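You operate a simulated robot arm through the tools that you are given. There is no shell and no other tool. Be economical: measure what you need, move in short steps, check, and stop when the job is done.

Carry out the task below with a simulated two-armed robot. There is one attempt and no reset: what you move stays moved.

## Task
Pick up the grey carry box with one hand, pass it to the other hand and put it on the basin ledge. Take the beige carry box on the white table and put it away on the load ledge. Take the blue-rimmed beaker and leave it on the white table. Any order will do. Set down upright: blue-rimmed beaker.

It is judged by the outcome, as a careful person would: the job done as asked, and still so three seconds after it is handed in. It fails if anything else is knocked over, pushed out of place, dropped, spilled or broken.

## Robot
Two 7-joint arms with two-finger parallel grippers on one trunk, on a base that drives. Base frame: it is fixed to the floor where the robot stands at the start and does not move with it; the origin is under the middle of the robot, x ahead of it, y to its left, z up. Lengths are in mm, angles in rad, forces in N, time in s.
The left shoulder is at the start at [60, 144, 901], the right one opposite. With the tool pointing down near the work surface each hand reaches from about 260 to 700 mm from the robot's upright axis, wherever it stands, measured 20 degrees to its own side. Places, roughly: basin ledge (25x29 cm) [-2460, 1420, 880]; beige carry box [750, 1000, 1000]; blue-rimmed beaker [3000, 1500, 1000]; load ledge (40x20 cm) [3560, 460, 620]; white table [700, 600, 900]. Payload 1.57 kg a hand.
The tool frame of a hand sits at the grasp point between the pads (the TCP): z along the fingers, y along the line on which they close. The tips reach 30 mm beyond it. The gripper opens to 110 mm. The fingers are 24 mm wide and 12 mm thick; the gripper's body (48 by 112 mm) begins 78 mm behind the TCP.
Orientation is that of the tool frame in the base frame, as a unit quaternion [x, y, z, w]. With the fingers straight down and closing along the base's y, the tool's x points along the base's -x, its y along +y and its z along -z.

## Interface
- The arms move only by the tool apply_moves. It takes "left_deltas", "right_deltas" or both (then of equal length, played together; a hand with none holds still); each is a list of rows, each an object (a shift or turn left out is 0, a gripper value left out holds the last) with "linear": the shift along the tool's x, y, z in mm, a list of three; "turn": the turn, a rotation vector about the tool's x, y, z in rad, a list of three. In form: [{"linear": [x, y, z], "turn": [rx, ry, rz]}, ...]. A call has 1 to 10 rows; each row shifts and turns the commanded pose from where the row before left it, along the tool's axes as they then stand. "left_grip" and "right_grip" are, for a hand that has rows, the closure, from 0 (fully open) to 1 (shut), set as the call begins (left out, the last holds). A row lasts 0.2 s, in which the tool goes at most 50 mm and 0.15 rad; a call with a longer step from one row to the next is refused whole, and so is a gripper value outside its range. Where a pose cannot be reached the arm comes as near as it can. A force on the tool above 40 N (or 10 N above the force at the start of the call, whichever is more), or a blocked arm, ends the call early, and 0.2 s more pass. Each finger travels about 45 mm/s and halts on what it meets, pressing with about 42 N; the grip force reading is that of the motor and also rises with nothing between the fingers. The clock runs only during rows and for 0.2 s after the last one: add rows that do not move to give the fingers time. The reply holds the time, the measured pose of the TCP, the force on the tool along the base axes, the opening and the grip force, in the units named above and with some noise, with the torque about the TCP (base axes, N m) and any sound that the robot's microphone picked up.
- Cameras (640 x 400 px; columns grow to the right, rows downward): "scene" is now at [41.5, 31.9, 1512]; the picture's right is [0.43, -0.90, 0.00], its down [-0.68, -0.32, -0.66] and it looks along [0.60, 0.28, -0.75] (base axes); focal length 268 px, centre (320, 200). "left" rides on the left gripper at [70, -16, -141] in its tool frame; the picture's right is [0.23, 0.97, 0.00], its down [-0.86, 0.20, -0.48] and it looks along [-0.47, 0.11, 0.88] (tool axes); focal length 222 px, centre (320, 200). "right" rides on the right gripper at [70, 16, -141] in its tool frame; the picture's right is [-0.23, 0.97, 0.00], its down [-0.86, -0.20, -0.48] and it looks along [-0.47, -0.11, 0.88] (tool axes); focal length 222 px, centre (320, 200). There is no depth. A picture from a camera that has moved, and an enlarged one, comes with that camera's place and axes in the base frame and with its lens.
- get_image(camera): a new picture of that camera. No time passes.
- move_column(by): slides the trunk up (or, below 0, down) by that many mm; the arms and the scene camera ride with it, the base frame stays. It gives what a move gives, with no picture.
- steer(legs): drives the robot by 1 to 6 legs, each [ahead, left, turn to the left] in mm, mm and rad, along the robot's own axes; the way and the turn of a leg run together, so that a leg with both is an arc; at most 1500 mm and 3.142 rad a leg. The arms and the cameras ride along, it lands a little off, and it stops where it bumps. It gives what a move gives.
- head_to(pan, tilt): turns the head with the scene camera to pan (to the left, within 1.501 rad either way) and tilt (down, from -0.506 to 1.204), counted from straight ahead of the robot. It gives what a move gives.
- inspect(camera, box): a new picture of the part [left, top, right, bottom] of that camera's present view, enlarged. No time passes.
- finish_job(): hands the job in; it is judged then, once.

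Work in short steps. Places have to be worked out from the pictures, the camera data and where the tool is seen: move nearer, look again, correct. Check each grasp and each placing, and mend what went wrong. You have 165 turns and 122 pictures in all, those below and enlarged ones among them. Open the grippers and draw the arms clear of the work before you hand the job in, unless the task says otherwise; then end with one line.

The tools are called after "Request:" by a JSON object that holds its "api" and its "payload". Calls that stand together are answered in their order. apply_moves: Moves the arms, as the interface text tells. Its arguments: {"type":"object","properties":{"left_deltas":{"type":"array"},"left_grip":{"type":"number"},"right_deltas":{"type":"array"},"right_grip":{"type":"number"}},"required":[]} The other tools are called the same way: move_column (by) slides the trunk up or down; steer (legs) drives the base; head_to (pan, tilt) turns the head that bears the scene camera; get_image (camera) takes a picture; inspect (camera, box) takes an enlarged picture of a part of a camera's view; finish_job () hands the job in.

At the start:

```text
time_s: 0.0
left_ee_pos: [287.8, 360.4, 999.8]
left_orientation: [0.0, 1.0, 0.0, 0.0]
left_contact_force: [0.4, -0.2, -0.1]
left_torque: [-0.04, -0.01, 0.02]
left_gripper_width: 109.9
left_grasp_force: 0.2
right_ee_pos: [384.9, 59.1, 1001.0]
right_orientation: [-0.001, 1.0, 0.0, 0.0]
right_contact_force: [0.1, -1.1, -0.2]
right_torque: [0.0, -0.01, -0.01]
right_gripper_width: 109.9
right_grasp_force: 0.1
trunk travel left (down, up): [-500.0, 90.0]
robot x, y, heading: [0.9, 1.5, 0.0]
head pan, tilt: [0.44, 0.846]
```

scene: 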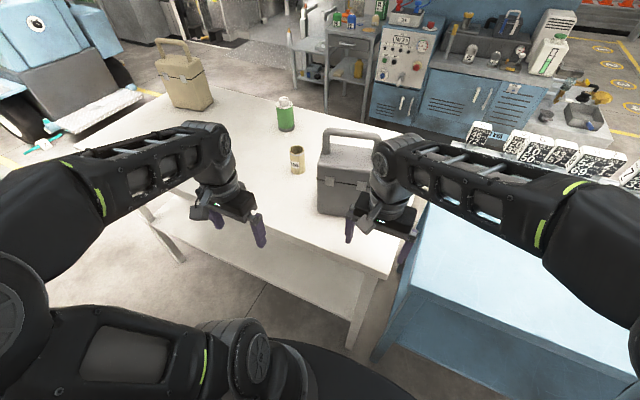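
right: 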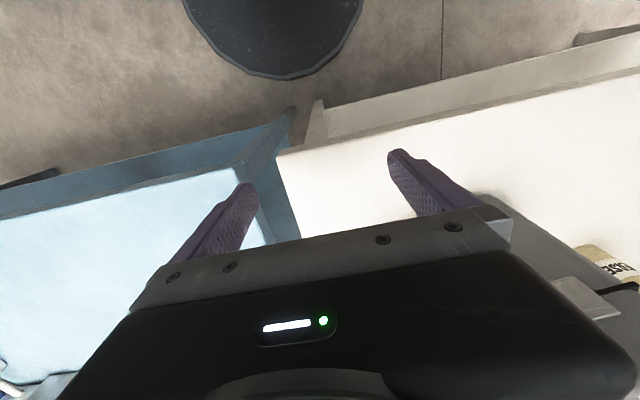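
left: 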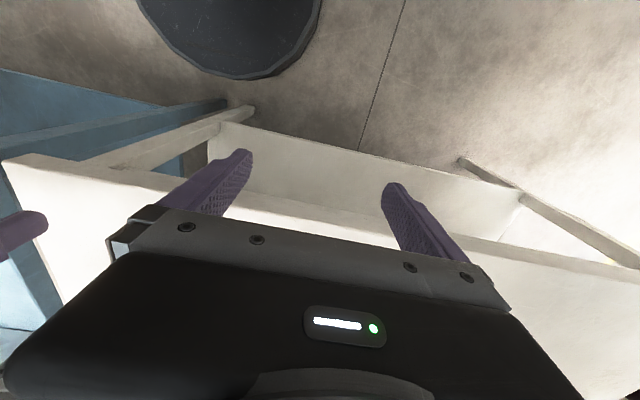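

I'll look closer at the grey box and the table first.

Request:
{"api": "inspect", "payload": {"camera": "scene", "box": [230, 70, 450, 230]}}

Request:
{"api": "inspect", "payload": {"camera": "scene", "box": [110, 20, 330, 180]}}

```text
2.50 times, centred on (340, 150) of scene
camera zoom: at [41.5, 31.9, 1512.0], right [0.43, -0.9, 0.0], down [-0.68, -0.32, -0.66], along [0.6, 0.28, -0.75], focal length 671 px, centre (270, 325)
```

zoom: 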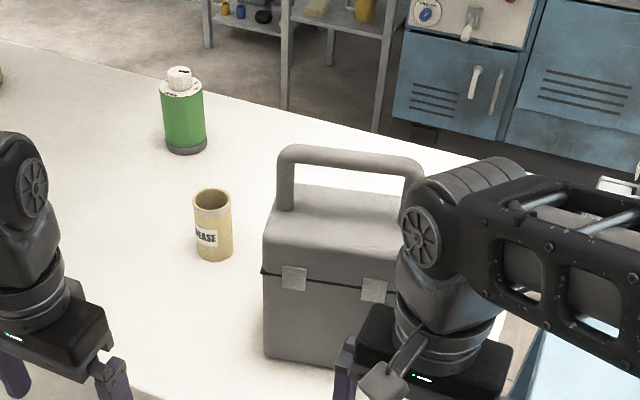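

```text
2.50 times, centred on (220, 100) of scene
camera zoom: at [41.5, 31.9, 1512.0], right [0.43, -0.9, 0.0], down [-0.68, -0.32, -0.66], along [0.6, 0.28, -0.75], focal length 671 px, centre (570, 450)
```

zoom: 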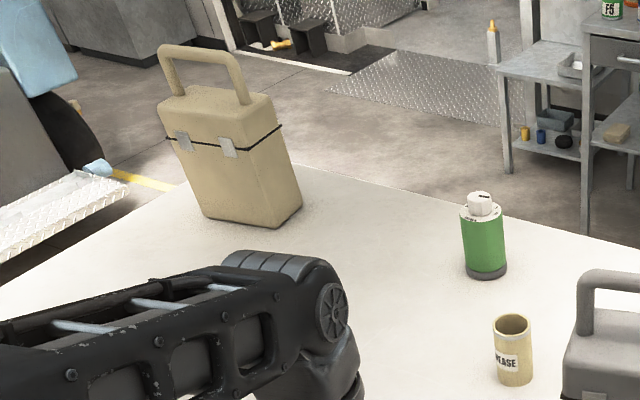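

The grey box sits at about (560,190) with its handle bar roughly along -y, turned about 16°. I raise both hands clear so I can see and drive sideways.

Request:
{"api": "apply_moves", "payload": {"left_deltas": [{"linear": [0, 0, -40]}, {"linear": [0, 0, -40]}, {"linear": [0, 0, -40]}, {"linear": [0, 0, -40]}, {"linear": [0, 0, -40]}, {"linear": [0, 0, -40]}], "right_deltas": [{"linear": [0, -40, -40]}, {"linear": [0, -40, -40]}, {"linear": [0, -40, -40]}, {"linear": [0, -40, -40]}, {"linear": [0, -40, -40]}, {"linear": [0, -40, -40]}]}}

Request:
{"api": "get_image", "payload": {"camera": "scene"}}

```text
refused: row 1 steps farther than a row can; nothing moved
```

```text
116 pictures are left
camera scene: at [41.5, 31.9, 1512.0], right [0.43, -0.9, 0.0], down [-0.68, -0.32, -0.66], along [0.6, 0.28, -0.75], focal length 268 px, centre (320, 200)
```

scene: 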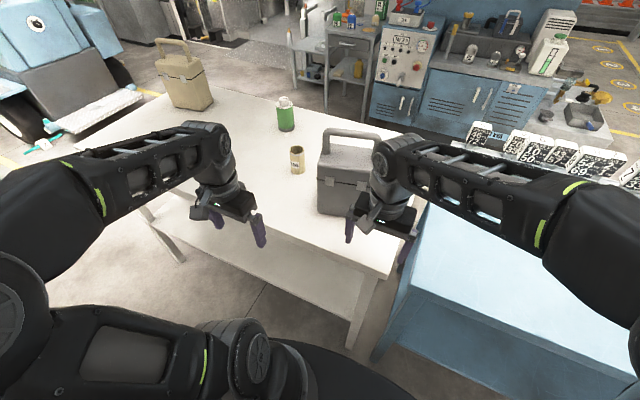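

Step limit is on the vector length (50 mm); I redo it with smaller steps.

Request:
{"api": "apply_moves", "payload": {"left_deltas": [{"linear": [0, 0, -33]}, {"linear": [0, 0, -33]}, {"linear": [0, 0, -33]}, {"linear": [0, 0, -33]}, {"linear": [0, 0, -33]}, {"linear": [0, 0, -33]}], "right_deltas": [{"linear": [0, -33, -33]}, {"linear": [0, -33, -33]}, {"linear": [0, -33, -33]}, {"linear": [0, -33, -33]}, {"linear": [0, -33, -33]}, {"linear": [0, -33, -33]}]}}

```text
time_s: 1.4
left_ee_pos: [289.2, 358.7, 1093.4]
left_orientation: [0.0, 1.0, -0.001, 0.002]
left_contact_force: [-0.9, 0.0, -0.3]
left_torque: [0.01, -0.03, 0.02]
left_gripper_width: 109.9
left_grasp_force: 0.2
left hand out of reach, approached as far as the arm can: row 3, 4, 5, 6
right_ee_pos: [384.6, -42.5, 1096.7]
right_orientation: [0.0, 1.0, 0.0, 0.002]
right_contact_force: [-0.2, 0.1, -0.3]
right_torque: [-0.01, 0.03, 0.0]
right_gripper_width: 109.9
right_grasp_force: 0.1
right hand out of reach, approached as far as the arm can: row 3, 4, 5, 6
trunk travel left (down, up): [-500.0, 90.0]
robot x, y, heading: [0.4, 2.7, 0.006]
head pan, tilt: [0.44, 0.846]
```

Downward-pointing reach tops out around z≈1095, so I raise the trunk and look again at the box.

Request:
{"api": "move_column", "payload": {"by": 90}}

Request:
{"api": "head_to", "payload": {"pan": 0.3, "tilt": 0.75}}

Request:
{"api": "get_image", "payload": {"camera": "scene"}}

Request:
{"api": "get_image", "payload": {"camera": "right"}}

```text
time_s: 2.6
left_ee_pos: [289.9, 360.2, 1183.6]
left_orientation: [0.0, 1.0, 0.001, 0.001]
left_contact_force: [0.3, -0.8, 0.0]
left_torque: [-0.01, -0.02, -0.02]
left_gripper_width: 110.0
left_grasp_force: 0.0
right_ee_pos: [384.9, -41.6, 1186.4]
right_orientation: [0.0, 1.0, 0.001, 0.001]
right_contact_force: [0.5, 0.5, -1.1]
right_torque: [0.03, -0.03, -0.04]
right_gripper_width: 109.9
right_grasp_force: 0.0
trunk travel left (down, up): [-590.0, 0.0]
robot x, y, heading: [-2.0, 1.7, -0.001]
head pan, tilt: [0.44, 0.846]
```

```text
time_s: 3.3
left_ee_pos: [289.4, 359.8, 1183.8]
left_orientation: [0.0, 1.0, -0.001, 0.001]
left_contact_force: [0.1, -0.2, 0.1]
left_torque: [0.04, -0.02, 0.02]
left_gripper_width: 110.1
left_grasp_force: 0.0
right_ee_pos: [384.8, -42.0, 1186.7]
right_orientation: [0.0, 1.0, 0.0, 0.001]
right_contact_force: [0.5, 1.0, 0.1]
right_torque: [-0.02, 0.01, 0.0]
right_gripper_width: 110.1
right_grasp_force: 0.1
trunk travel left (down, up): [-590.0, 0.0]
robot x, y, heading: [2.8, -0.1, -0.002]
head pan, tilt: [0.3, 0.75]
```

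```text
115 pictures are left
camera scene: at [49.8, 23.0, 1609.8], right [0.3, -0.96, 0.0], down [-0.65, -0.2, -0.73], along [0.7, 0.22, -0.68], focal length 268 px, centre (320, 200)
```

scene: 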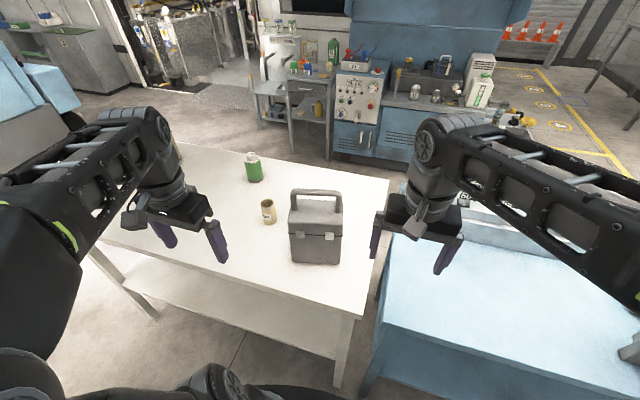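

```text
114 pictures are left
camera right: at [313.6, -26.4, 1329.3], right [0.23, 0.97, 0.0], down [0.85, -0.2, 0.48], along [0.47, -0.11, -0.88], focal length 222 px, centre (320, 200)
```

right: 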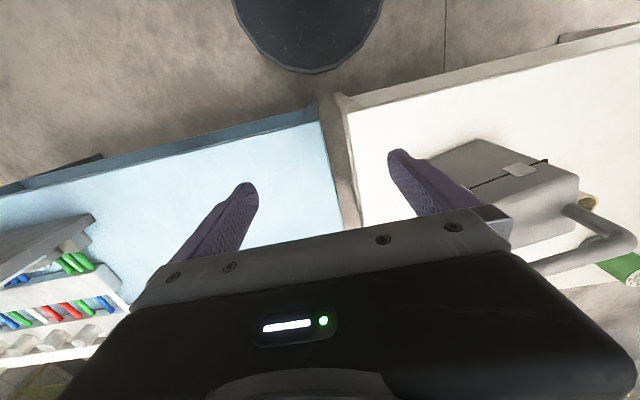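

I zoom on the box to fit its geometry.

Request:
{"api": "inspect", "payload": {"camera": "scene", "box": [240, 170, 400, 270]}}

```text
4.00 times, centred on (320, 220) of scene
camera zoom: at [49.8, 23.0, 1609.8], right [0.3, -0.96, 0.0], down [-0.65, -0.2, -0.73], along [0.7, 0.22, -0.68], focal length 1074 px, centre (320, 120)
```

zoom: 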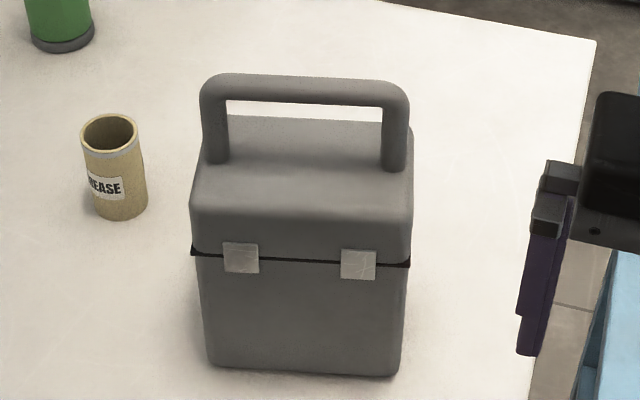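

Box fit: base front edge centre (503,176), bar centre ≈(548,187,1148), bar direction turned 12°, usable bar ≈100 mm. I drive so that the box lies straight ahead, squared with the robot.

Request:
{"api": "steer", "payload": {"legs": [[10, 70, 0.0], [0, 0, 0.213]]}}

Request:
{"api": "head_to", "payload": {"pan": 0.0, "tilt": 0.75}}

Request:
{"api": "inspect", "payload": {"camera": "scene", "box": [240, 150, 400, 250]}}

```text
time_s: 5.2
left_ee_pos: [212.5, 485.0, 1184.8]
left_orientation: [-0.11, 0.994, 0.0, 0.001]
left_contact_force: [-0.3, -0.6, 0.4]
left_torque: [0.05, 0.01, 0.03]
left_gripper_width: 110.0
left_grasp_force: 0.0
right_ee_pos: [393.1, 112.7, 1187.8]
right_orientation: [-0.11, 0.994, 0.0, 0.0]
right_contact_force: [-0.7, 0.2, 0.0]
right_torque: [-0.03, 0.0, -0.02]
right_gripper_width: 109.9
right_grasp_force: 0.0
trunk travel left (down, up): [-590.0, 0.0]
robot x, y, heading: [10.8, 70.1, 0.226]
head pan, tilt: [0.3, 0.75]
```

```text
time_s: 6.0
left_ee_pos: [213.3, 484.3, 1183.4]
left_orientation: [-0.111, 0.994, -0.001, 0.001]
left_contact_force: [0.2, -0.2, 0.0]
left_torque: [0.01, -0.04, 0.0]
left_gripper_width: 110.2
left_grasp_force: 0.0
right_ee_pos: [394.7, 112.2, 1187.1]
right_orientation: [-0.109, 0.994, -0.001, 0.002]
right_contact_force: [-0.1, -0.1, 0.6]
right_torque: [-0.02, 0.01, -0.02]
right_gripper_width: 110.2
right_grasp_force: 0.0
trunk travel left (down, up): [-590.0, 0.0]
robot x, y, heading: [8.2, 71.3, 0.218]
head pan, tilt: [0.0, 0.75]
```

```text
4.00 times, centred on (320, 200) of scene
camera zoom: at [62.1, 79.7, 1609.8], right [0.22, -0.98, 0.0], down [-0.67, -0.15, -0.73], along [0.71, 0.16, -0.68], focal length 1074 px, centre (320, 200)
```

zoom: 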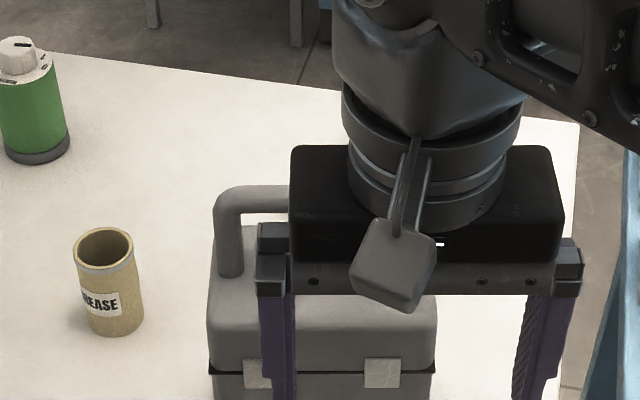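

The box is dead ahead (≈550 forward, ≈-4 left in robot axes). I turn the right wrist -90° about its finger axis so it closes fore-aft with its camera outward.

Request:
{"api": "apply_moves", "payload": {"right_deltas": [{"turn": [0, 0, -0.15]}, {"turn": [0, 0, -0.15]}, {"turn": [0, 0, -0.15]}, {"turn": [0, 0, -0.15]}, {"turn": [0, 0, -0.15]}, {"turn": [0, 0, -0.15]}, {"turn": [0, 0, -0.15]}, {"turn": [0, 0, -0.15]}, {"turn": [0, 0, -0.15]}, {"turn": [0, 0, -0.15]}], "left_deltas": [{"turn": [0, 0, 0.15]}, {"turn": [0, 0, 0.15]}, {"turn": [0, 0, 0.15]}, {"turn": [0, 0, 0.15]}, {"turn": [0, 0, 0.15]}, {"turn": [0, 0, 0.15]}, {"turn": [0, 0, 0.15]}, {"turn": [0, 0, 0.15]}, {"turn": [0, 0, 0.15]}, {"turn": [0, 0, 0.15]}]}}

```text
time_s: 8.2
left_ee_pos: [214.6, 484.2, 1184.7]
left_orientation: [0.597, 0.802, 0.001, 0.001]
left_contact_force: [-0.4, -1.0, 0.0]
left_torque: [-0.01, -0.02, -0.02]
left_gripper_width: 109.9
left_grasp_force: 0.1
right_ee_pos: [393.8, 110.9, 1185.2]
right_orientation: [0.758, -0.652, -0.001, -0.002]
right_contact_force: [0.1, -0.4, 1.3]
right_torque: [-0.02, -0.01, 0.0]
right_gripper_width: 109.7
right_grasp_force: 0.1
trunk travel left (down, up): [-590.0, 0.0]
robot x, y, heading: [7.1, 71.8, 0.217]
head pan, tilt: [0.0, 0.75]
```

Both wrists rotated; now finish the turn and tilt each hand 20° outward.

Request:
{"api": "apply_moves", "payload": {"right_deltas": [{"turn": [0, 0, -0.07]}, {"turn": [0, -0.117, 0]}, {"turn": [0, -0.117, 0]}, {"turn": [0, -0.117, 0]}, {}], "left_deltas": [{"turn": [0, 0, 0.07]}, {"turn": [0, -0.117, 0]}, {"turn": [0, -0.117, 0]}, {"turn": [0, -0.117, 0]}, {}]}}

Request:
{"api": "get_image", "payload": {"camera": "scene"}}

Request:
{"api": "get_image", "payload": {"camera": "right"}}

```text
time_s: 9.3
left_ee_pos: [247.7, 478.5, 1135.4]
left_orientation: [0.615, 0.769, -0.108, 0.137]
left_contact_force: [0.1, 0.2, 0.4]
left_torque: [0.02, -0.01, 0.05]
left_gripper_width: 110.0
left_grasp_force: 0.0
left hand out of reach, approached as far as the arm can: row 2, 3, 4
right_ee_pos: [393.6, 112.8, 1187.8]
right_orientation: [0.768, -0.616, -0.136, -0.112]
right_contact_force: [-0.4, 0.5, -0.1]
right_torque: [-0.01, -0.03, -0.03]
right_gripper_width: 110.2
right_grasp_force: 0.0
trunk travel left (down, up): [-590.0, 0.0]
robot x, y, heading: [7.9, 72.1, 0.219]
head pan, tilt: [0.0, 0.75]
```

```text
111 pictures are left
camera scene: at [61.4, 79.2, 1609.8], right [0.22, -0.98, 0.0], down [-0.67, -0.15, -0.73], along [0.71, 0.16, -0.68], focal length 268 px, centre (320, 200)
```

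scene: 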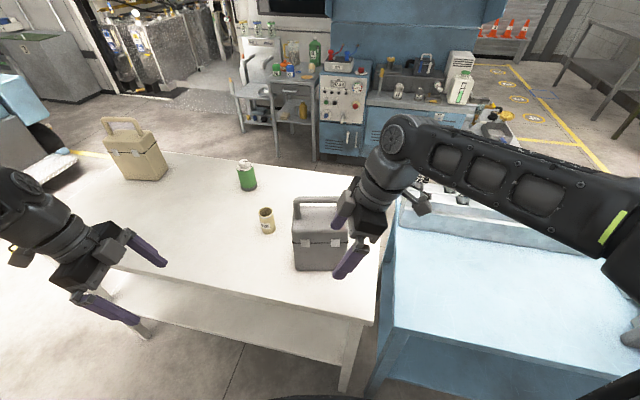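

```text
110 pictures are left
camera right: at [401.0, -2.9, 1296.1], right [-1.0, 0.0, 0.08], down [0.05, 0.66, 0.75], along [-0.05, 0.75, -0.66], focal length 222 px, centre (320, 200)
```

right: 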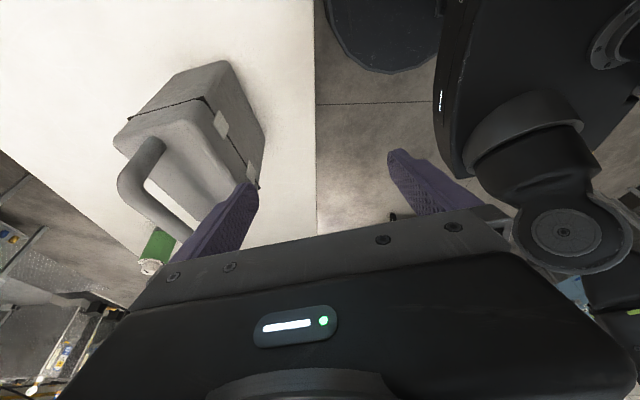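

The right-camera view agrees with the bar location within ~10 mm. I test raising the right hand to clear the handle top (~1158).

Request:
{"api": "apply_moves", "payload": {"right_deltas": [{"linear": [-10, 0, -28]}, {}]}}

```text
time_s: 9.9
left_ee_pos: [248.3, 478.8, 1134.7]
left_orientation: [0.615, 0.769, -0.108, 0.138]
left_contact_force: [0.4, 0.8, -0.1]
left_torque: [0.0, 0.02, -0.04]
left_gripper_width: 110.0
left_grasp_force: 0.0
right_ee_pos: [392.8, 112.0, 1215.3]
right_orientation: [0.768, -0.616, -0.136, -0.11]
right_contact_force: [1.0, -0.4, 0.3]
right_torque: [-0.01, 0.01, 0.02]
right_gripper_width: 110.2
right_grasp_force: 0.0
trunk travel left (down, up): [-590.0, 0.0]
robot x, y, heading: [8.5, 66.5, 0.219]
head pan, tilt: [0.0, 0.75]
```

It can go higher when tilted. I move forward over the bar at z≈1215.

Request:
{"api": "apply_moves", "payload": {"right_deltas": [{"linear": [-2, -41, 1]}, {"linear": [-2, -41, 1]}, {"linear": [-2, -41, 1]}, {"linear": [-3, -43, 1]}, {}]}}

Request:
{"api": "get_image", "payload": {"camera": "right"}}

Request:
{"api": "inspect", "payload": {"camera": "scene", "box": [240, 130, 400, 280]}}

```text
time_s: 11.2
left_ee_pos: [247.9, 478.4, 1135.2]
left_orientation: [0.615, 0.769, -0.108, 0.136]
left_contact_force: [-0.3, 0.6, -0.1]
left_torque: [-0.02, 0.01, 0.0]
left_gripper_width: 110.2
left_grasp_force: 0.0
right_ee_pos: [514.0, 143.0, 1217.0]
right_orientation: [0.768, -0.616, -0.136, -0.11]
right_contact_force: [-0.7, -0.9, -0.2]
right_torque: [0.0, -0.01, -0.01]
right_gripper_width: 110.1
right_grasp_force: 0.0
right hand out of reach, approached as far as the arm can: row 4
trunk travel left (down, up): [-590.0, 0.0]
robot x, y, heading: [10.9, 68.9, 0.215]
head pan, tilt: [0.0, 0.75]
```

```text
109 pictures are left
camera right: at [521.5, 28.6, 1325.6], right [-1.0, 0.0, 0.08], down [0.06, 0.67, 0.74], along [-0.05, 0.75, -0.66], focal length 222 px, centre (320, 200)
```

right: 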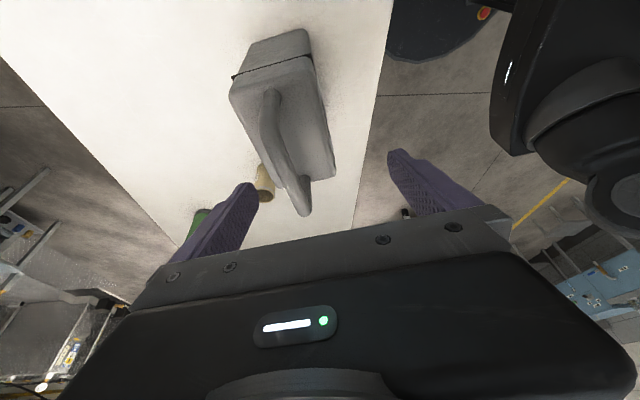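

```text
2.67 times, centred on (320, 205) of scene
camera zoom: at [63.0, 79.9, 1609.8], right [0.22, -0.98, 0.0], down [-0.67, -0.15, -0.73], along [0.71, 0.16, -0.68], focal length 716 px, centre (320, 187)
```

zoom: 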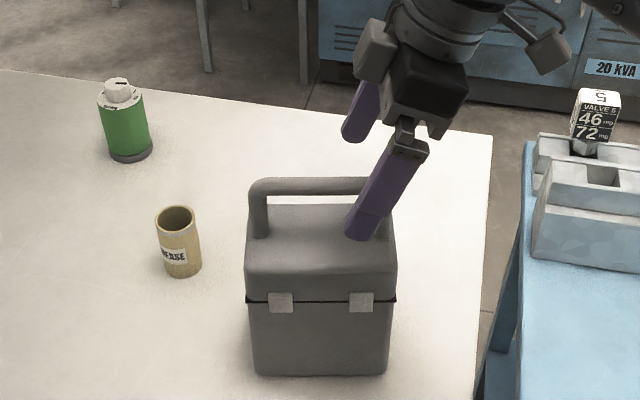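

The arm stopped ~37 mm short at that height; bar still lies between the fingers' planes. I go down 18 mm to see whether the commanded pose carries on forward.

Request:
{"api": "apply_moves", "payload": {"right_deltas": [{"linear": [6, 0, 17]}, {}]}}

```text
time_s: 11.8
left_ee_pos: [246.4, 479.2, 1134.4]
left_orientation: [0.615, 0.769, -0.108, 0.137]
left_contact_force: [-0.3, 0.6, 0.2]
left_torque: [-0.04, -0.01, 0.03]
left_gripper_width: 110.1
left_grasp_force: 0.1
right_ee_pos: [513.9, 143.5, 1198.8]
right_orientation: [0.768, -0.617, -0.135, -0.111]
right_contact_force: [0.3, 0.2, 0.3]
right_torque: [0.04, 0.0, 0.0]
right_gripper_width: 110.0
right_grasp_force: 0.0
trunk travel left (down, up): [-590.0, 0.0]
robot x, y, heading: [11.8, 70.3, 0.219]
head pan, tilt: [0.0, 0.75]
```

Commanded pose restarts from the reached one. Now forward ~34 mm while easing down, then straight down onto the bar.

Request:
{"api": "apply_moves", "payload": {"right_deltas": [{"linear": [-1, -17, 5]}, {"linear": [-1, -17, 7]}, {}]}}

```text
time_s: 12.6
left_ee_pos: [247.5, 478.5, 1135.3]
left_orientation: [0.616, 0.769, -0.108, 0.137]
left_contact_force: [-0.8, 0.9, -0.5]
left_torque: [-0.01, -0.01, 0.0]
left_gripper_width: 109.9
left_grasp_force: 0.1
right_ee_pos: [542.6, 158.2, 1188.6]
right_orientation: [0.768, -0.616, -0.136, -0.111]
right_contact_force: [0.1, 0.6, -0.5]
right_torque: [0.02, 0.02, 0.02]
right_gripper_width: 110.2
right_grasp_force: 0.0
trunk travel left (down, up): [-590.0, 0.0]
robot x, y, heading: [13.9, 69.9, 0.223]
head pan, tilt: [0.0, 0.75]
```

In place above the bar; descend 40 mm straight down.

Request:
{"api": "apply_moves", "payload": {"right_deltas": [{"linear": [6.8, 0, 18.8]}, {"linear": [6.8, -2, 18.8]}, {}]}}

Request:
{"api": "get_image", "payload": {"camera": "right"}}

Request:
{"api": "inspect", "payload": {"camera": "scene", "box": [240, 130, 400, 280]}}

```text
time_s: 13.3
left_ee_pos: [247.1, 479.7, 1135.7]
left_orientation: [0.614, 0.77, -0.108, 0.138]
left_contact_force: [-0.7, -0.7, -1.0]
left_torque: [-0.02, 0.02, -0.04]
left_gripper_width: 109.7
left_grasp_force: 0.0
right_ee_pos: [546.8, 158.8, 1146.9]
right_orientation: [0.768, -0.616, -0.136, -0.11]
right_contact_force: [-0.6, 0.3, -0.6]
right_torque: [-0.02, 0.02, -0.01]
right_gripper_width: 110.0
right_grasp_force: 0.1
trunk travel left (down, up): [-590.0, 0.0]
robot x, y, heading: [9.2, 67.2, 0.222]
head pan, tilt: [0.0, 0.75]
```

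```text
107 pictures are left
camera right: at [554.4, 44.3, 1256.4], right [-1.0, 0.0, 0.08], down [0.06, 0.67, 0.74], along [-0.05, 0.75, -0.66], focal length 222 px, centre (320, 200)
```

right: 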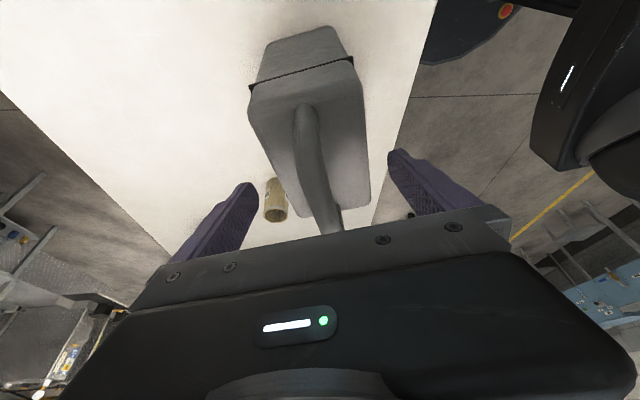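

```text
2.67 times, centred on (320, 205) of scene
camera zoom: at [61.9, 79.6, 1609.8], right [0.22, -0.98, 0.0], down [-0.67, -0.15, -0.73], along [0.71, 0.16, -0.68], focal length 716 px, centre (320, 187)
```

zoom: 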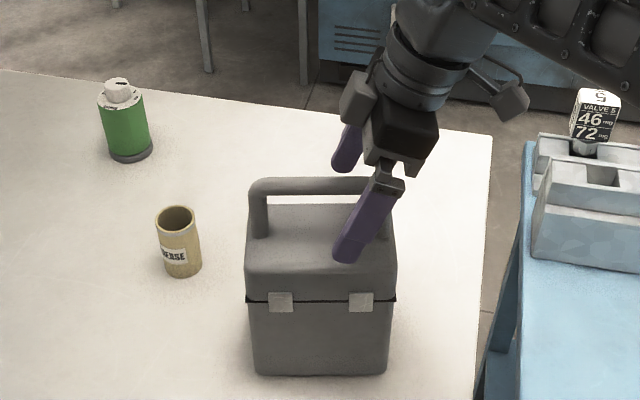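

The bar lies between the fingers at the right height (TCP projects onto the bar axis). Close the right gripper.

Request:
{"api": "apply_moves", "payload": {"right_deltas": [{}, {}, {}, {}, {}, {}, {}, {}], "right_grip": 1}}

```text
time_s: 15.2
left_ee_pos: [247.2, 477.9, 1136.9]
left_orientation: [0.615, 0.769, -0.108, 0.138]
left_contact_force: [0.7, 0.6, -0.4]
left_torque: [0.01, 0.02, -0.01]
left_gripper_width: 109.8
left_grasp_force: 0.0
right_ee_pos: [546.5, 158.8, 1146.3]
right_orientation: [0.768, -0.616, -0.136, -0.11]
right_contact_force: [-0.3, 0.4, 0.8]
right_torque: [0.02, 0.01, 0.13]
right_gripper_width: 17.8
right_grasp_force: 33.0
trunk travel left (down, up): [-590.0, 0.0]
robot x, y, heading: [11.2, 73.6, 0.223]
head pan, tilt: [0.0, 0.75]
```

Gripped at 17.8 mm. Lift ~25 mm gently.

Request:
{"api": "apply_moves", "payload": {"right_deltas": [{"linear": [-2, 0, -5.5]}, {"linear": [-2, 0, -6]}, {"linear": [-2.5, 0, -6]}, {"linear": [-2, 0, -6]}, {}]}}

Request:
{"api": "get_image", "payload": {"camera": "scene"}}

```text
time_s: 16.4
left_ee_pos: [247.4, 478.5, 1135.7]
left_orientation: [0.615, 0.769, -0.107, 0.137]
left_contact_force: [-0.7, -0.6, 0.1]
left_torque: [0.03, 0.01, 0.03]
left_gripper_width: 110.0
left_grasp_force: 0.1
right_ee_pos: [548.1, 158.0, 1173.5]
right_orientation: [0.768, -0.616, -0.136, -0.11]
right_contact_force: [-1.1, -0.5, -5.5]
right_torque: [-0.15, -0.02, -0.04]
right_gripper_width: 17.6
right_grasp_force: 32.0
trunk travel left (down, up): [-590.0, 0.0]
robot x, y, heading: [12.0, 72.2, 0.219]
head pan, tilt: [0.0, 0.75]
```

```text
105 pictures are left
camera scene: at [62.7, 79.7, 1609.8], right [0.22, -0.98, 0.0], down [-0.67, -0.15, -0.73], along [0.71, 0.16, -0.68], focal length 268 px, centre (320, 200)
```

scene: 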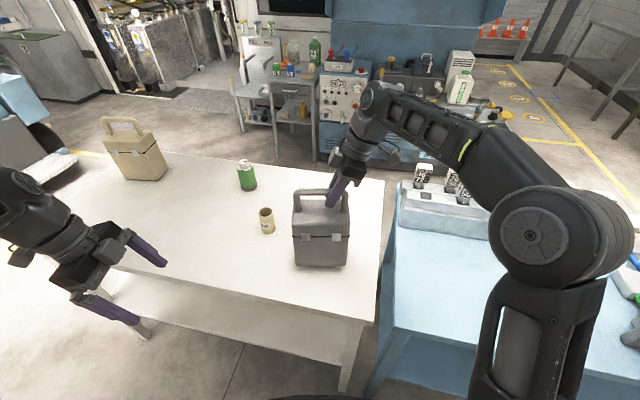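

Weight ≈5.5 N, held well. I draw the box 60 mm nearer for better reach, and bring the left hand in from the left at bar height, keeping a gap for now.

Request:
{"api": "apply_moves", "payload": {"right_deltas": [{"linear": [0, 10, 0]}, {"linear": [0, 15, 0]}, {"linear": [0, 15, 0]}, {"linear": [0, 12, 0]}, {"linear": [0, 8, 0]}, {}], "left_deltas": [{"linear": [-12, 34, -20]}, {"linear": [-12, 34, -10]}, {"linear": [-12, 34, -10]}, {"linear": [-15, 34, 0]}, {"linear": [-15, 27, 0]}, {}]}}

Request:
{"api": "get_image", "payload": {"camera": "scene"}}

```text
time_s: 17.8
left_ee_pos: [417.4, 451.2, 1152.5]
left_orientation: [0.614, 0.77, -0.105, 0.139]
left_contact_force: [0.0, -0.5, 0.2]
left_torque: [0.0, 0.0, 0.03]
left_gripper_width: 110.1
left_grasp_force: 0.1
left hand out of reach, approached as far as the arm can: row 1, 2, 3, 4, 5
right_ee_pos: [487.1, 143.7, 1171.0]
right_orientation: [0.768, -0.616, -0.135, -0.11]
right_contact_force: [0.1, 0.6, -4.7]
right_torque: [-0.12, -0.05, -0.02]
right_gripper_width: 17.7
right_grasp_force: 32.5
trunk travel left (down, up): [-590.0, 0.0]
robot x, y, heading: [9.8, 67.2, 0.215]
head pan, tilt: [0.0, 0.75]
```

```text
104 pictures are left
camera scene: at [62.2, 79.9, 1609.8], right [0.22, -0.98, 0.0], down [-0.67, -0.15, -0.73], along [0.71, 0.16, -0.68], focal length 268 px, centre (320, 200)
```

scene: 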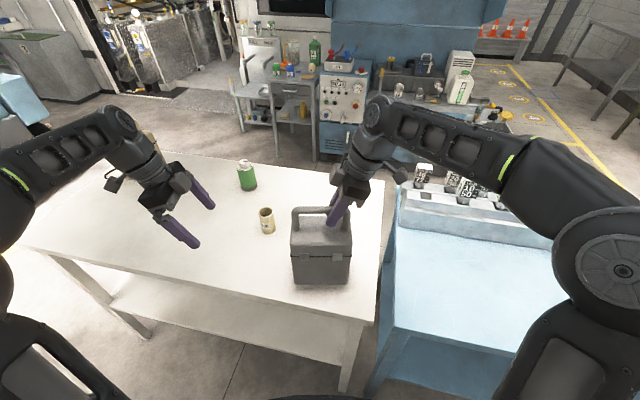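

Left hand is at F≈480, L≈285; bar at F≈481. I slide the left hand right by 165 and up ~19, stopping short of the handle to look.

Request:
{"api": "apply_moves", "payload": {"left_deltas": [{"linear": [-40, 0, 9.5]}, {"linear": [-40, 0, 9.5]}, {"linear": [-41, 0, 9.5]}, {"linear": [-41, 0, 9.5]}, {}]}}

Request:
{"api": "inspect", "payload": {"camera": "scene", "box": [220, 130, 400, 280]}}

Request:
{"api": "get_image", "payload": {"camera": "left"}}

```text
time_s: 18.9
left_ee_pos: [454.1, 291.5, 1172.6]
left_orientation: [0.615, 0.769, -0.108, 0.138]
left_contact_force: [0.9, 0.9, 1.2]
left_torque: [-0.02, 0.01, 0.06]
left_gripper_width: 110.0
left_grasp_force: 0.2
right_ee_pos: [488.6, 144.7, 1170.3]
right_orientation: [0.768, -0.616, -0.136, -0.11]
right_contact_force: [0.0, 0.1, -5.9]
right_torque: [-0.16, -0.01, 0.0]
right_gripper_width: 17.7
right_grasp_force: 32.6
trunk travel left (down, up): [-590.0, 0.0]
robot x, y, heading: [12.4, 71.2, 0.222]
head pan, tilt: [0.0, 0.75]
```

```text
2.67 times, centred on (310, 205) of scene
camera zoom: at [62.4, 80.2, 1609.8], right [0.22, -0.98, 0.0], down [-0.67, -0.15, -0.73], along [0.71, 0.16, -0.68], focal length 716 px, centre (347, 187)
```

zoom: 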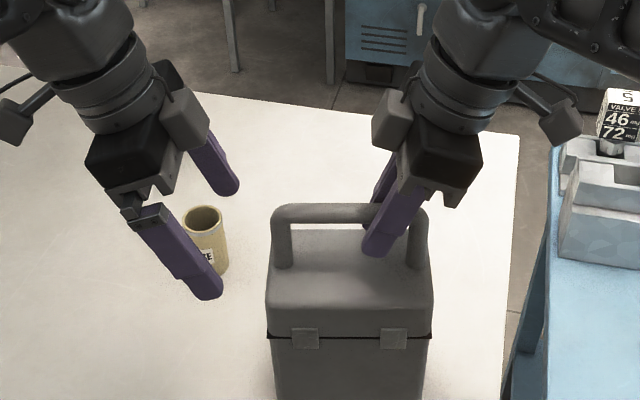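

```text
102 pictures are left
camera left: at [411.9, 399.1, 1280.6], right [0.9, 0.42, -0.08], down [0.33, -0.58, 0.74], along [0.27, -0.7, -0.66], focal length 222 px, centre (320, 200)
```

left: 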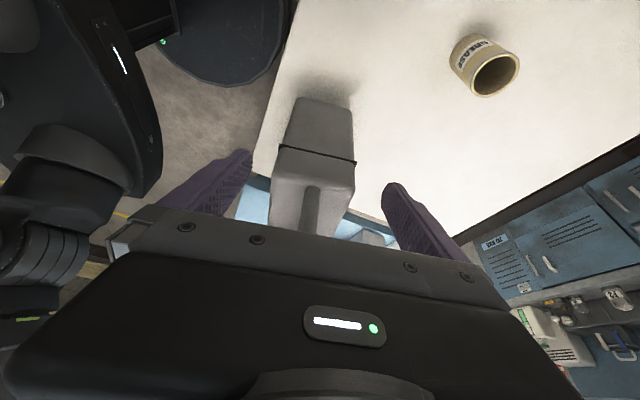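

Box hangs level and the left fingers straddle the handle plane. I slide the left hand a further 90 mm right onto the bar.

Request:
{"api": "apply_moves", "payload": {"left_deltas": [{"linear": [-21, 0, 8]}, {"linear": [-21, 0, 8]}, {"linear": [-21, 0, 8]}, {"linear": [-21, 0, 8]}, {}]}}

Request:
{"api": "inspect", "payload": {"camera": "scene", "box": [220, 130, 400, 280]}}

Request:
{"api": "get_image", "payload": {"camera": "left"}}

```text
time_s: 20.1
left_ee_pos: [476.4, 201.1, 1169.3]
left_orientation: [0.615, 0.769, -0.107, 0.137]
left_contact_force: [-0.2, 0.5, -0.1]
left_torque: [0.01, 0.0, -0.02]
left_gripper_width: 110.2
left_grasp_force: 0.1
right_ee_pos: [487.3, 144.6, 1171.9]
right_orientation: [0.768, -0.616, -0.135, -0.11]
right_contact_force: [0.0, 0.8, -4.8]
right_torque: [-0.14, -0.05, 0.01]
right_gripper_width: 17.5
right_grasp_force: 33.0
trunk travel left (down, up): [-590.0, 0.0]
robot x, y, heading: [10.1, 70.8, 0.223]
head pan, tilt: [0.0, 0.75]
```

```text
2.67 times, centred on (310, 205) of scene
camera zoom: at [62.5, 80.0, 1609.8], right [0.22, -0.98, 0.0], down [-0.67, -0.15, -0.73], along [0.71, 0.16, -0.68], focal length 716 px, centre (347, 187)
```

zoom: 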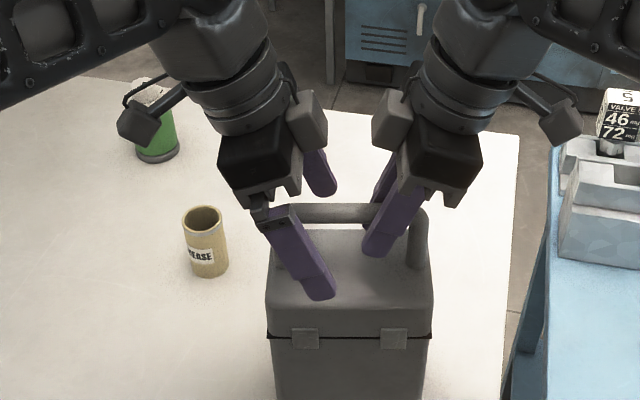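

```text
100 pictures are left
camera left: at [433.1, 309.7, 1278.2], right [0.9, 0.42, -0.08], down [0.33, -0.58, 0.74], along [0.27, -0.7, -0.66], focal length 222 px, centre (320, 200)
```

left: 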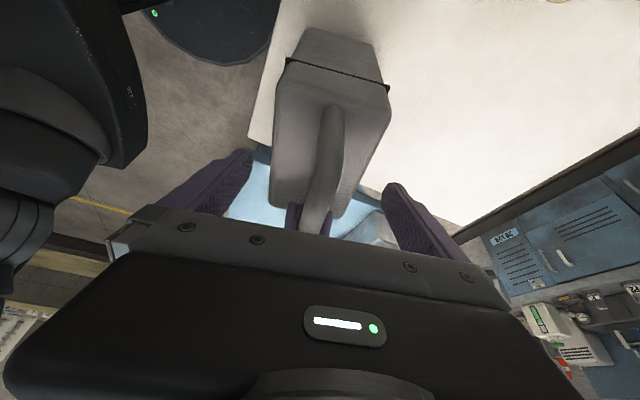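

Left TCP lies on the bar line, 57 mm from the right one. Close the left gripper while the right holds.

Request:
{"api": "apply_moves", "payload": {"left_deltas": [{}, {}, {}, {}, {}, {}, {}, {}], "left_grip": 1}}

```text
time_s: 21.9
left_ee_pos: [475.2, 202.5, 1170.7]
left_orientation: [0.615, 0.769, -0.108, 0.136]
left_contact_force: [-3.7, -0.7, 0.7]
left_torque: [-0.1, -0.03, -0.22]
left_gripper_width: 17.6
left_grasp_force: 32.5
right_ee_pos: [488.4, 144.2, 1170.6]
right_orientation: [0.768, -0.616, -0.136, -0.109]
right_contact_force: [4.6, 0.6, -5.8]
right_torque: [-0.1, -0.01, 0.07]
right_gripper_width: 17.5
right_grasp_force: 33.0
trunk travel left (down, up): [-590.0, 0.0]
robot x, y, heading: [5.4, 70.8, 0.219]
head pan, tilt: [0.0, 0.75]
```

Left holds too (17.6 mm). Open the right gripper and wait.

Request:
{"api": "apply_moves", "payload": {"right_deltas": [{}, {}, {}, {}, {}, {}, {}], "right_grip": 0}}

Request:
{"api": "inspect", "payload": {"camera": "scene", "box": [220, 130, 400, 280]}}

```text
time_s: 23.6
left_ee_pos: [476.5, 202.7, 1169.6]
left_orientation: [0.615, 0.769, -0.108, 0.138]
left_contact_force: [0.5, -0.5, 0.0]
left_torque: [0.14, 0.07, -0.02]
left_gripper_width: 17.5
left_grasp_force: 32.6
right_ee_pos: [489.1, 143.8, 1171.0]
right_orientation: [0.768, -0.616, -0.136, -0.109]
right_contact_force: [0.9, -0.8, 0.2]
right_torque: [0.05, 0.0, -0.06]
right_gripper_width: 109.8
right_grasp_force: 0.1
trunk travel left (down, up): [-590.0, 0.0]
robot x, y, heading: [12.2, 67.6, 0.226]
head pan, tilt: [0.0, 0.75]
```

```text
2.67 times, centred on (310, 205) of scene
camera zoom: at [62.7, 79.7, 1609.8], right [0.22, -0.98, 0.0], down [-0.67, -0.15, -0.73], along [0.71, 0.16, -0.68], focal length 716 px, centre (347, 187)
```

zoom: 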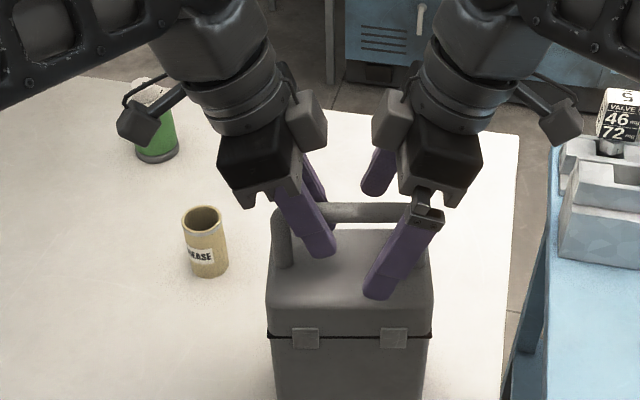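

Box stays with the left hand. I withdraw the right hand up and to the right.

Request:
{"api": "apply_moves", "payload": {"right_deltas": [{"linear": [-3, 0, -20]}, {"linear": [15, 0, -25]}, {"linear": [30, 0, -12]}, {"linear": [35, 0, -12]}, {}]}}

Request:
{"api": "get_image", "payload": {"camera": "scene"}}

```text
time_s: 24.8
left_ee_pos: [476.8, 204.0, 1170.5]
left_orientation: [0.614, 0.769, -0.108, 0.137]
left_contact_force: [-0.7, -0.2, -0.4]
left_torque: [0.14, 0.02, 0.0]
left_gripper_width: 17.5
left_grasp_force: 31.9
right_ee_pos: [508.3, 50.8, 1209.7]
right_orientation: [0.768, -0.616, -0.134, -0.113]
right_contact_force: [0.5, -0.1, -0.7]
right_torque: [-0.02, 0.02, 0.0]
right_gripper_width: 109.9
right_grasp_force: 0.1
trunk travel left (down, up): [-590.0, 0.0]
robot x, y, heading: [7.0, 66.7, 0.221]
head pan, tilt: [0.0, 0.75]
```

```text
98 pictures are left
camera scene: at [62.8, 80.1, 1609.8], right [0.22, -0.98, 0.0], down [-0.67, -0.15, -0.73], along [0.71, 0.16, -0.68], focal length 268 px, centre (320, 200)
```

scene: 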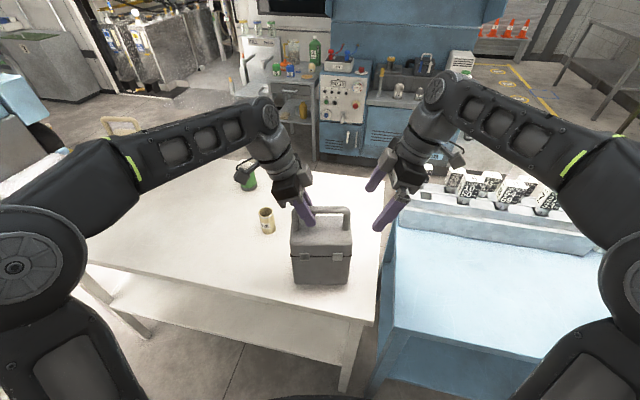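

The box hangs from the left hand alone. I back straight away from the table, then look around towards the basin side.

Request:
{"api": "apply_moves", "payload": {"left_deltas": [{"linear": [-4, 0, -11]}, {"linear": [-4, -20, -11]}, {"linear": [0, -20, 0]}, {}], "right_deltas": [{"linear": [0, 30, 0]}, {"linear": [0, 40, 0]}, {"linear": [0, 40, 0]}, {}]}}

Request:
{"api": "steer", "payload": {"legs": [[-500, 0, 0]]}}

Request:
{"api": "head_to", "payload": {"pan": 1.5, "tilt": 0.3}}

Request:
{"api": "get_image", "payload": {"camera": "scene"}}

```text
time_s: 25.8
left_ee_pos: [436.6, 192.8, 1191.7]
left_orientation: [0.614, 0.769, -0.109, 0.137]
left_contact_force: [0.0, 0.0, -4.7]
left_torque: [0.13, 0.05, -0.01]
left_gripper_width: 17.6
left_grasp_force: 32.3
right_ee_pos: [406.2, 28.3, 1210.1]
right_orientation: [0.767, -0.617, -0.137, -0.111]
right_contact_force: [-0.4, -0.2, 0.0]
right_torque: [0.0, 0.03, -0.01]
right_gripper_width: 109.8
right_grasp_force: 0.0
trunk travel left (down, up): [-590.0, 0.0]
robot x, y, heading: [11.6, 67.3, 0.219]
head pan, tilt: [0.0, 0.75]
```

```text
time_s: 28.7
left_ee_pos: [-58.2, 84.8, 1192.2]
left_orientation: [0.605, 0.777, -0.106, 0.139]
left_contact_force: [-0.5, -0.6, -5.4]
left_torque: [0.16, -0.01, -0.01]
left_gripper_width: 17.6
left_grasp_force: 32.3
right_ee_pos: [-84.6, -77.5, 1209.6]
right_orientation: [0.775, -0.607, -0.137, -0.109]
right_contact_force: [0.4, -0.3, -0.5]
right_torque: [-0.03, -0.03, 0.0]
right_gripper_width: 109.8
right_grasp_force: 0.1
trunk travel left (down, up): [-590.0, 0.0]
robot x, y, heading: [-482.1, -46.0, 0.246]
head pan, tilt: [0.0, 0.75]
```

```text
time_s: 30.3
left_ee_pos: [-57.0, 86.2, 1190.7]
left_orientation: [0.606, 0.776, -0.107, 0.138]
left_contact_force: [0.4, 0.1, -4.9]
left_torque: [0.13, 0.05, -0.03]
left_gripper_width: 17.6
left_grasp_force: 32.3
right_ee_pos: [-85.5, -77.4, 1210.1]
right_orientation: [0.775, -0.607, -0.137, -0.108]
right_contact_force: [-0.3, -1.2, -0.1]
right_torque: [0.01, 0.03, 0.04]
right_gripper_width: 110.0
right_grasp_force: 0.0
trunk travel left (down, up): [-590.0, 0.0]
robot x, y, heading: [-480.2, -48.8, 0.25]
head pan, tilt: [1.499, 0.3]
```

```text
97 pictures are left
camera scene: at [-523.8, 37.0, 1650.2], right [0.99, 0.17, 0.0], down [0.05, -0.29, -0.96], along [-0.16, 0.94, -0.3], focal length 268 px, centre (320, 200)
```

scene: 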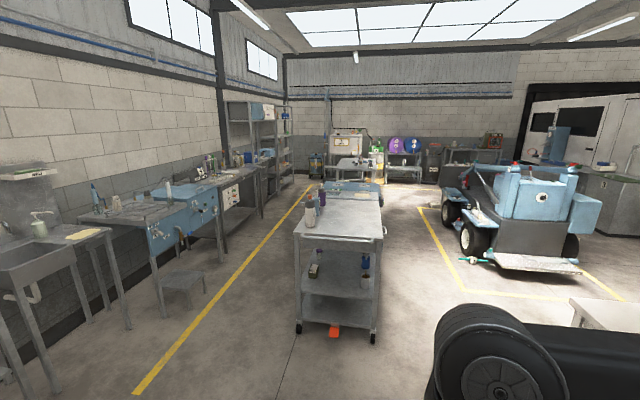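

There's clear floor towards the sink at the left wall. I turn left ~2.1 rad and drive 1000 mm in that direction, then look ahead.

Request:
{"api": "steer", "payload": {"legs": [[0, 0, 2.09], [1000, 0, 0]]}}

Request:
{"api": "head_to", "payload": {"pan": 0.3, "tilt": 0.4}}

Request:
{"api": "get_image", "payload": {"camera": "scene"}}

```text
time_s: 40.4
left_ee_pos: [-1491.2, 940.1, 1190.8]
left_orientation: [-0.378, 0.909, 0.068, 0.161]
left_contact_force: [0.0, -0.4, -6.1]
left_torque: [-0.1, 0.1, -0.02]
left_gripper_width: 17.6
left_grasp_force: 32.2
right_ee_pos: [-1336.7, 1002.2, 1211.4]
right_orientation: [0.91, 0.376, -0.162, 0.066]
right_contact_force: [-0.1, -0.6, 0.8]
right_torque: [-0.02, -0.02, -0.03]
right_gripper_width: 109.8
right_grasp_force: 0.1
trunk travel left (down, up): [-590.0, 0.0]
robot x, y, heading: [-1159.5, 649.1, 2.356]
head pan, tilt: [1.499, 0.3]
```

```text
time_s: 41.8
left_ee_pos: [-1491.2, 940.9, 1190.5]
left_orientation: [-0.377, 0.909, 0.067, 0.161]
left_contact_force: [0.6, 0.9, -4.4]
left_torque: [-0.08, 0.1, -0.02]
left_gripper_width: 17.4
left_grasp_force: 32.8
right_ee_pos: [-1336.3, 1001.2, 1210.2]
right_orientation: [0.91, 0.377, -0.162, 0.065]
right_contact_force: [0.2, 0.4, -0.4]
right_torque: [0.01, 0.01, 0.0]
right_gripper_width: 110.0
right_grasp_force: 0.2
trunk travel left (down, up): [-590.0, 0.0]
robot x, y, heading: [-1158.0, 645.1, 2.357]
head pan, tilt: [0.3, 0.4]
```

```text
96 pictures are left
camera scene: at [-1220.1, 667.4, 1640.9], right [0.47, 0.89, 0.0], down [0.34, -0.18, -0.92], along [-0.82, 0.43, -0.39], focal length 268 px, centre (320, 200)
```

scene: 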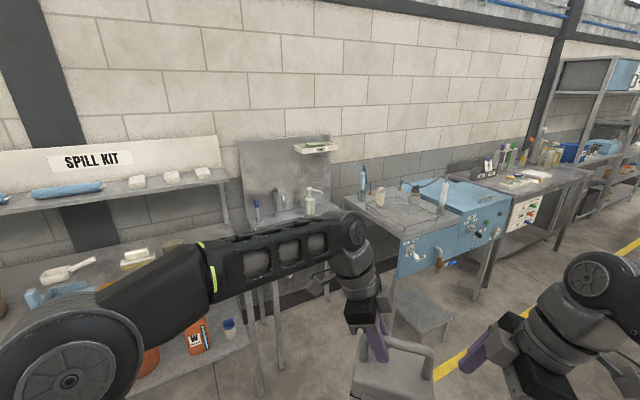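

My own arm hides the sink. I drive 500 mm further and turn to face the wall (heading ≈π).

Request:
{"api": "steer", "payload": {"legs": [[450, 0, 0], [0, 0, 0.785]]}}

Request:
{"api": "head_to", "payload": {"pan": -0.2, "tilt": 0.5}}

Request:
{"api": "get_image", "payload": {"camera": "scene"}}

```text
time_s: 46.6
left_ee_pos: [-1920.3, 937.1, 1192.3]
left_orientation: [0.701, -0.691, -0.126, -0.122]
left_contact_force: [-0.8, -0.6, -5.4]
left_torque: [-0.19, 0.01, 0.01]
left_gripper_width: 17.6
left_grasp_force: 32.7
right_ee_pos: [-1855.5, 1091.3, 1211.6]
right_orientation: [0.693, 0.7, -0.123, 0.123]
right_contact_force: [0.7, -0.2, -0.7]
right_torque: [0.04, -0.05, -0.01]
right_gripper_width: 110.3
right_grasp_force: 0.1
trunk travel left (down, up): [-590.0, 0.0]
robot x, y, heading: [-1476.8, 965.6, -3.123]
head pan, tilt: [0.3, 0.4]
```

```text
time_s: 47.5
left_ee_pos: [-1919.9, 936.7, 1191.3]
left_orientation: [0.701, -0.691, -0.125, -0.123]
left_contact_force: [-0.4, -0.1, -3.7]
left_torque: [-0.14, -0.01, 0.0]
left_gripper_width: 17.5
left_grasp_force: 32.2
right_ee_pos: [-1855.9, 1090.4, 1210.9]
right_orientation: [0.693, 0.7, -0.124, 0.124]
right_contact_force: [-1.4, 0.0, 0.3]
right_torque: [0.03, 0.03, -0.03]
right_gripper_width: 109.9
right_grasp_force: 0.1
trunk travel left (down, up): [-590.0, 0.0]
robot x, y, heading: [-1478.2, 968.1, -3.131]
head pan, tilt: [-0.201, 0.499]
```

```text
95 pictures are left
camera scene: at [-1537.3, 983.9, 1631.8], right [0.19, 0.98, 0.0], down [0.47, -0.09, -0.88], along [-0.86, 0.16, -0.48], focal length 268 px, centre (320, 200)
```

scene: 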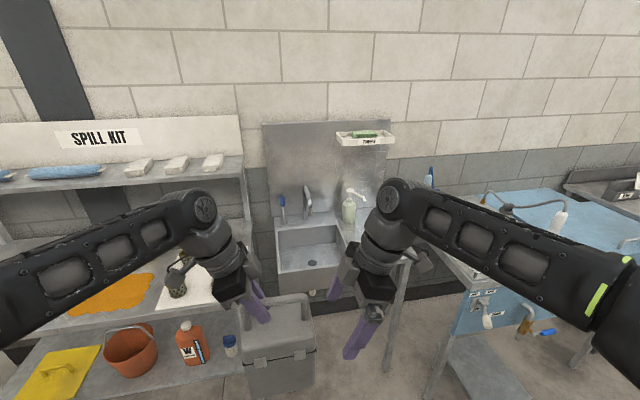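

The sink ledge is behind my right hand. I shift 400 mm to the right (towards +y) and look again with the right arm drawn back.

Request:
{"api": "steer", "payload": {"legs": [[0, -420, 0]]}}

Request:
{"api": "apply_moves", "payload": {"right_deltas": [{"linear": [30, 30, -10]}, {"linear": [30, 30, -10]}, {"linear": [30, 30, -10]}, {"linear": [30, 0, -10]}, {"linear": [30, 0, -10]}]}}

Request:
{"api": "head_to", "payload": {"pan": 0.05, "tilt": 0.55}}

Request:
{"api": "get_image", "payload": {"camera": "scene"}}

```text
time_s: 50.1
left_ee_pos: [-1922.3, 1356.9, 1191.3]
left_orientation: [0.699, -0.694, -0.125, -0.122]
left_contact_force: [-0.5, -0.7, -5.3]
left_torque: [-0.15, 0.0, 0.01]
left_gripper_width: 17.7
left_grasp_force: 32.3
right_ee_pos: [-1857.0, 1510.2, 1210.8]
right_orientation: [0.695, 0.697, -0.124, 0.124]
right_contact_force: [-0.4, 0.2, 0.6]
right_torque: [0.0, -0.02, -0.01]
right_gripper_width: 110.0
right_grasp_force: 0.0
trunk travel left (down, up): [-590.0, 0.0]
robot x, y, heading: [-1481.2, 1386.3, -3.141]
head pan, tilt: [-0.201, 0.499]
```

```text
time_s: 51.3
left_ee_pos: [-1923.7, 1358.5, 1191.3]
left_orientation: [0.699, -0.694, -0.124, -0.122]
left_contact_force: [-0.1, 0.6, -5.7]
left_torque: [-0.12, 0.0, -0.02]
left_gripper_width: 17.6
left_grasp_force: 31.8
right_ee_pos: [-1803.4, 1618.6, 1167.1]
right_orientation: [0.696, 0.697, -0.124, 0.124]
right_contact_force: [-0.5, 0.6, -0.6]
right_torque: [-0.03, -0.01, 0.0]
right_gripper_width: 110.0
right_grasp_force: 0.0
right hand out of reach, approached as far as the arm can: row 2, 3, 4, 5
trunk travel left (down, up): [-590.0, 0.0]
robot x, y, heading: [-1480.0, 1382.4, -3.14]
head pan, tilt: [-0.201, 0.499]
```

```text
time_s: 52.0
left_ee_pos: [-1922.3, 1357.2, 1191.5]
left_orientation: [0.699, -0.694, -0.125, -0.122]
left_contact_force: [0.6, 0.0, -5.2]
left_torque: [-0.1, -0.01, 0.0]
left_gripper_width: 17.6
left_grasp_force: 32.5
right_ee_pos: [-1803.0, 1619.1, 1167.3]
right_orientation: [0.696, 0.697, -0.124, 0.124]
right_contact_force: [0.5, -0.2, 0.6]
right_torque: [-0.01, -0.03, -0.02]
right_gripper_width: 110.0
right_grasp_force: 0.1
trunk travel left (down, up): [-590.0, 0.0]
robot x, y, heading: [-1481.6, 1388.4, -3.138]
head pan, tilt: [0.051, 0.55]
```

```text
94 pictures are left
camera scene: at [-1540.6, 1377.8, 1627.2], right [-0.05, 1.0, 0.0], down [0.52, 0.03, -0.85], along [-0.85, -0.04, -0.52], focal length 268 px, centre (320, 200)
```

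scene: 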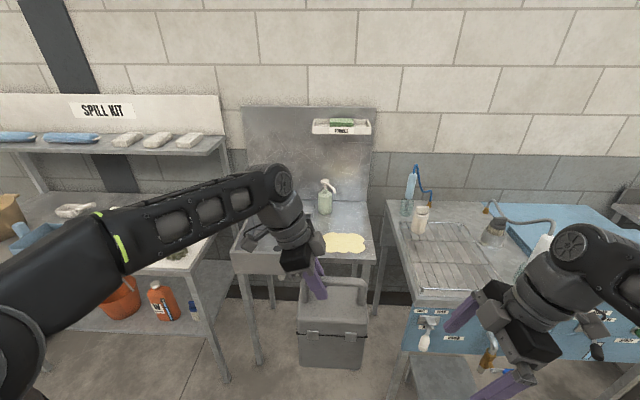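

I zoom on the ledge to see the yellow item and free space.

Request:
{"api": "inspect", "payload": {"camera": "scene", "box": [240, 160, 400, 280]}}

```text
3.33 times, centred on (320, 220) of scene
camera zoom: at [-1540.6, 1377.8, 1627.2], right [-0.05, 1.0, 0.0], down [0.52, 0.03, -0.85], along [-0.85, -0.04, -0.52], focal length 895 px, centre (320, 133)
```

zoom: 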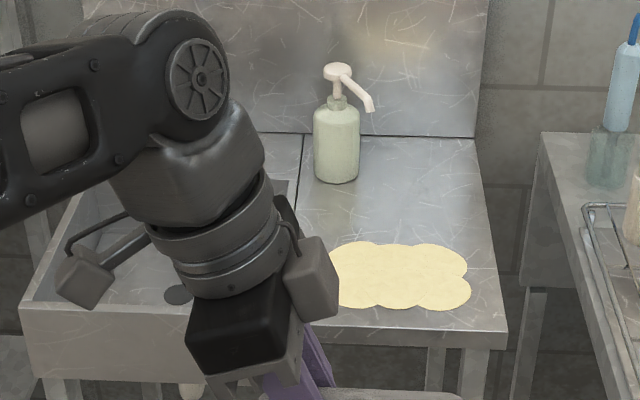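

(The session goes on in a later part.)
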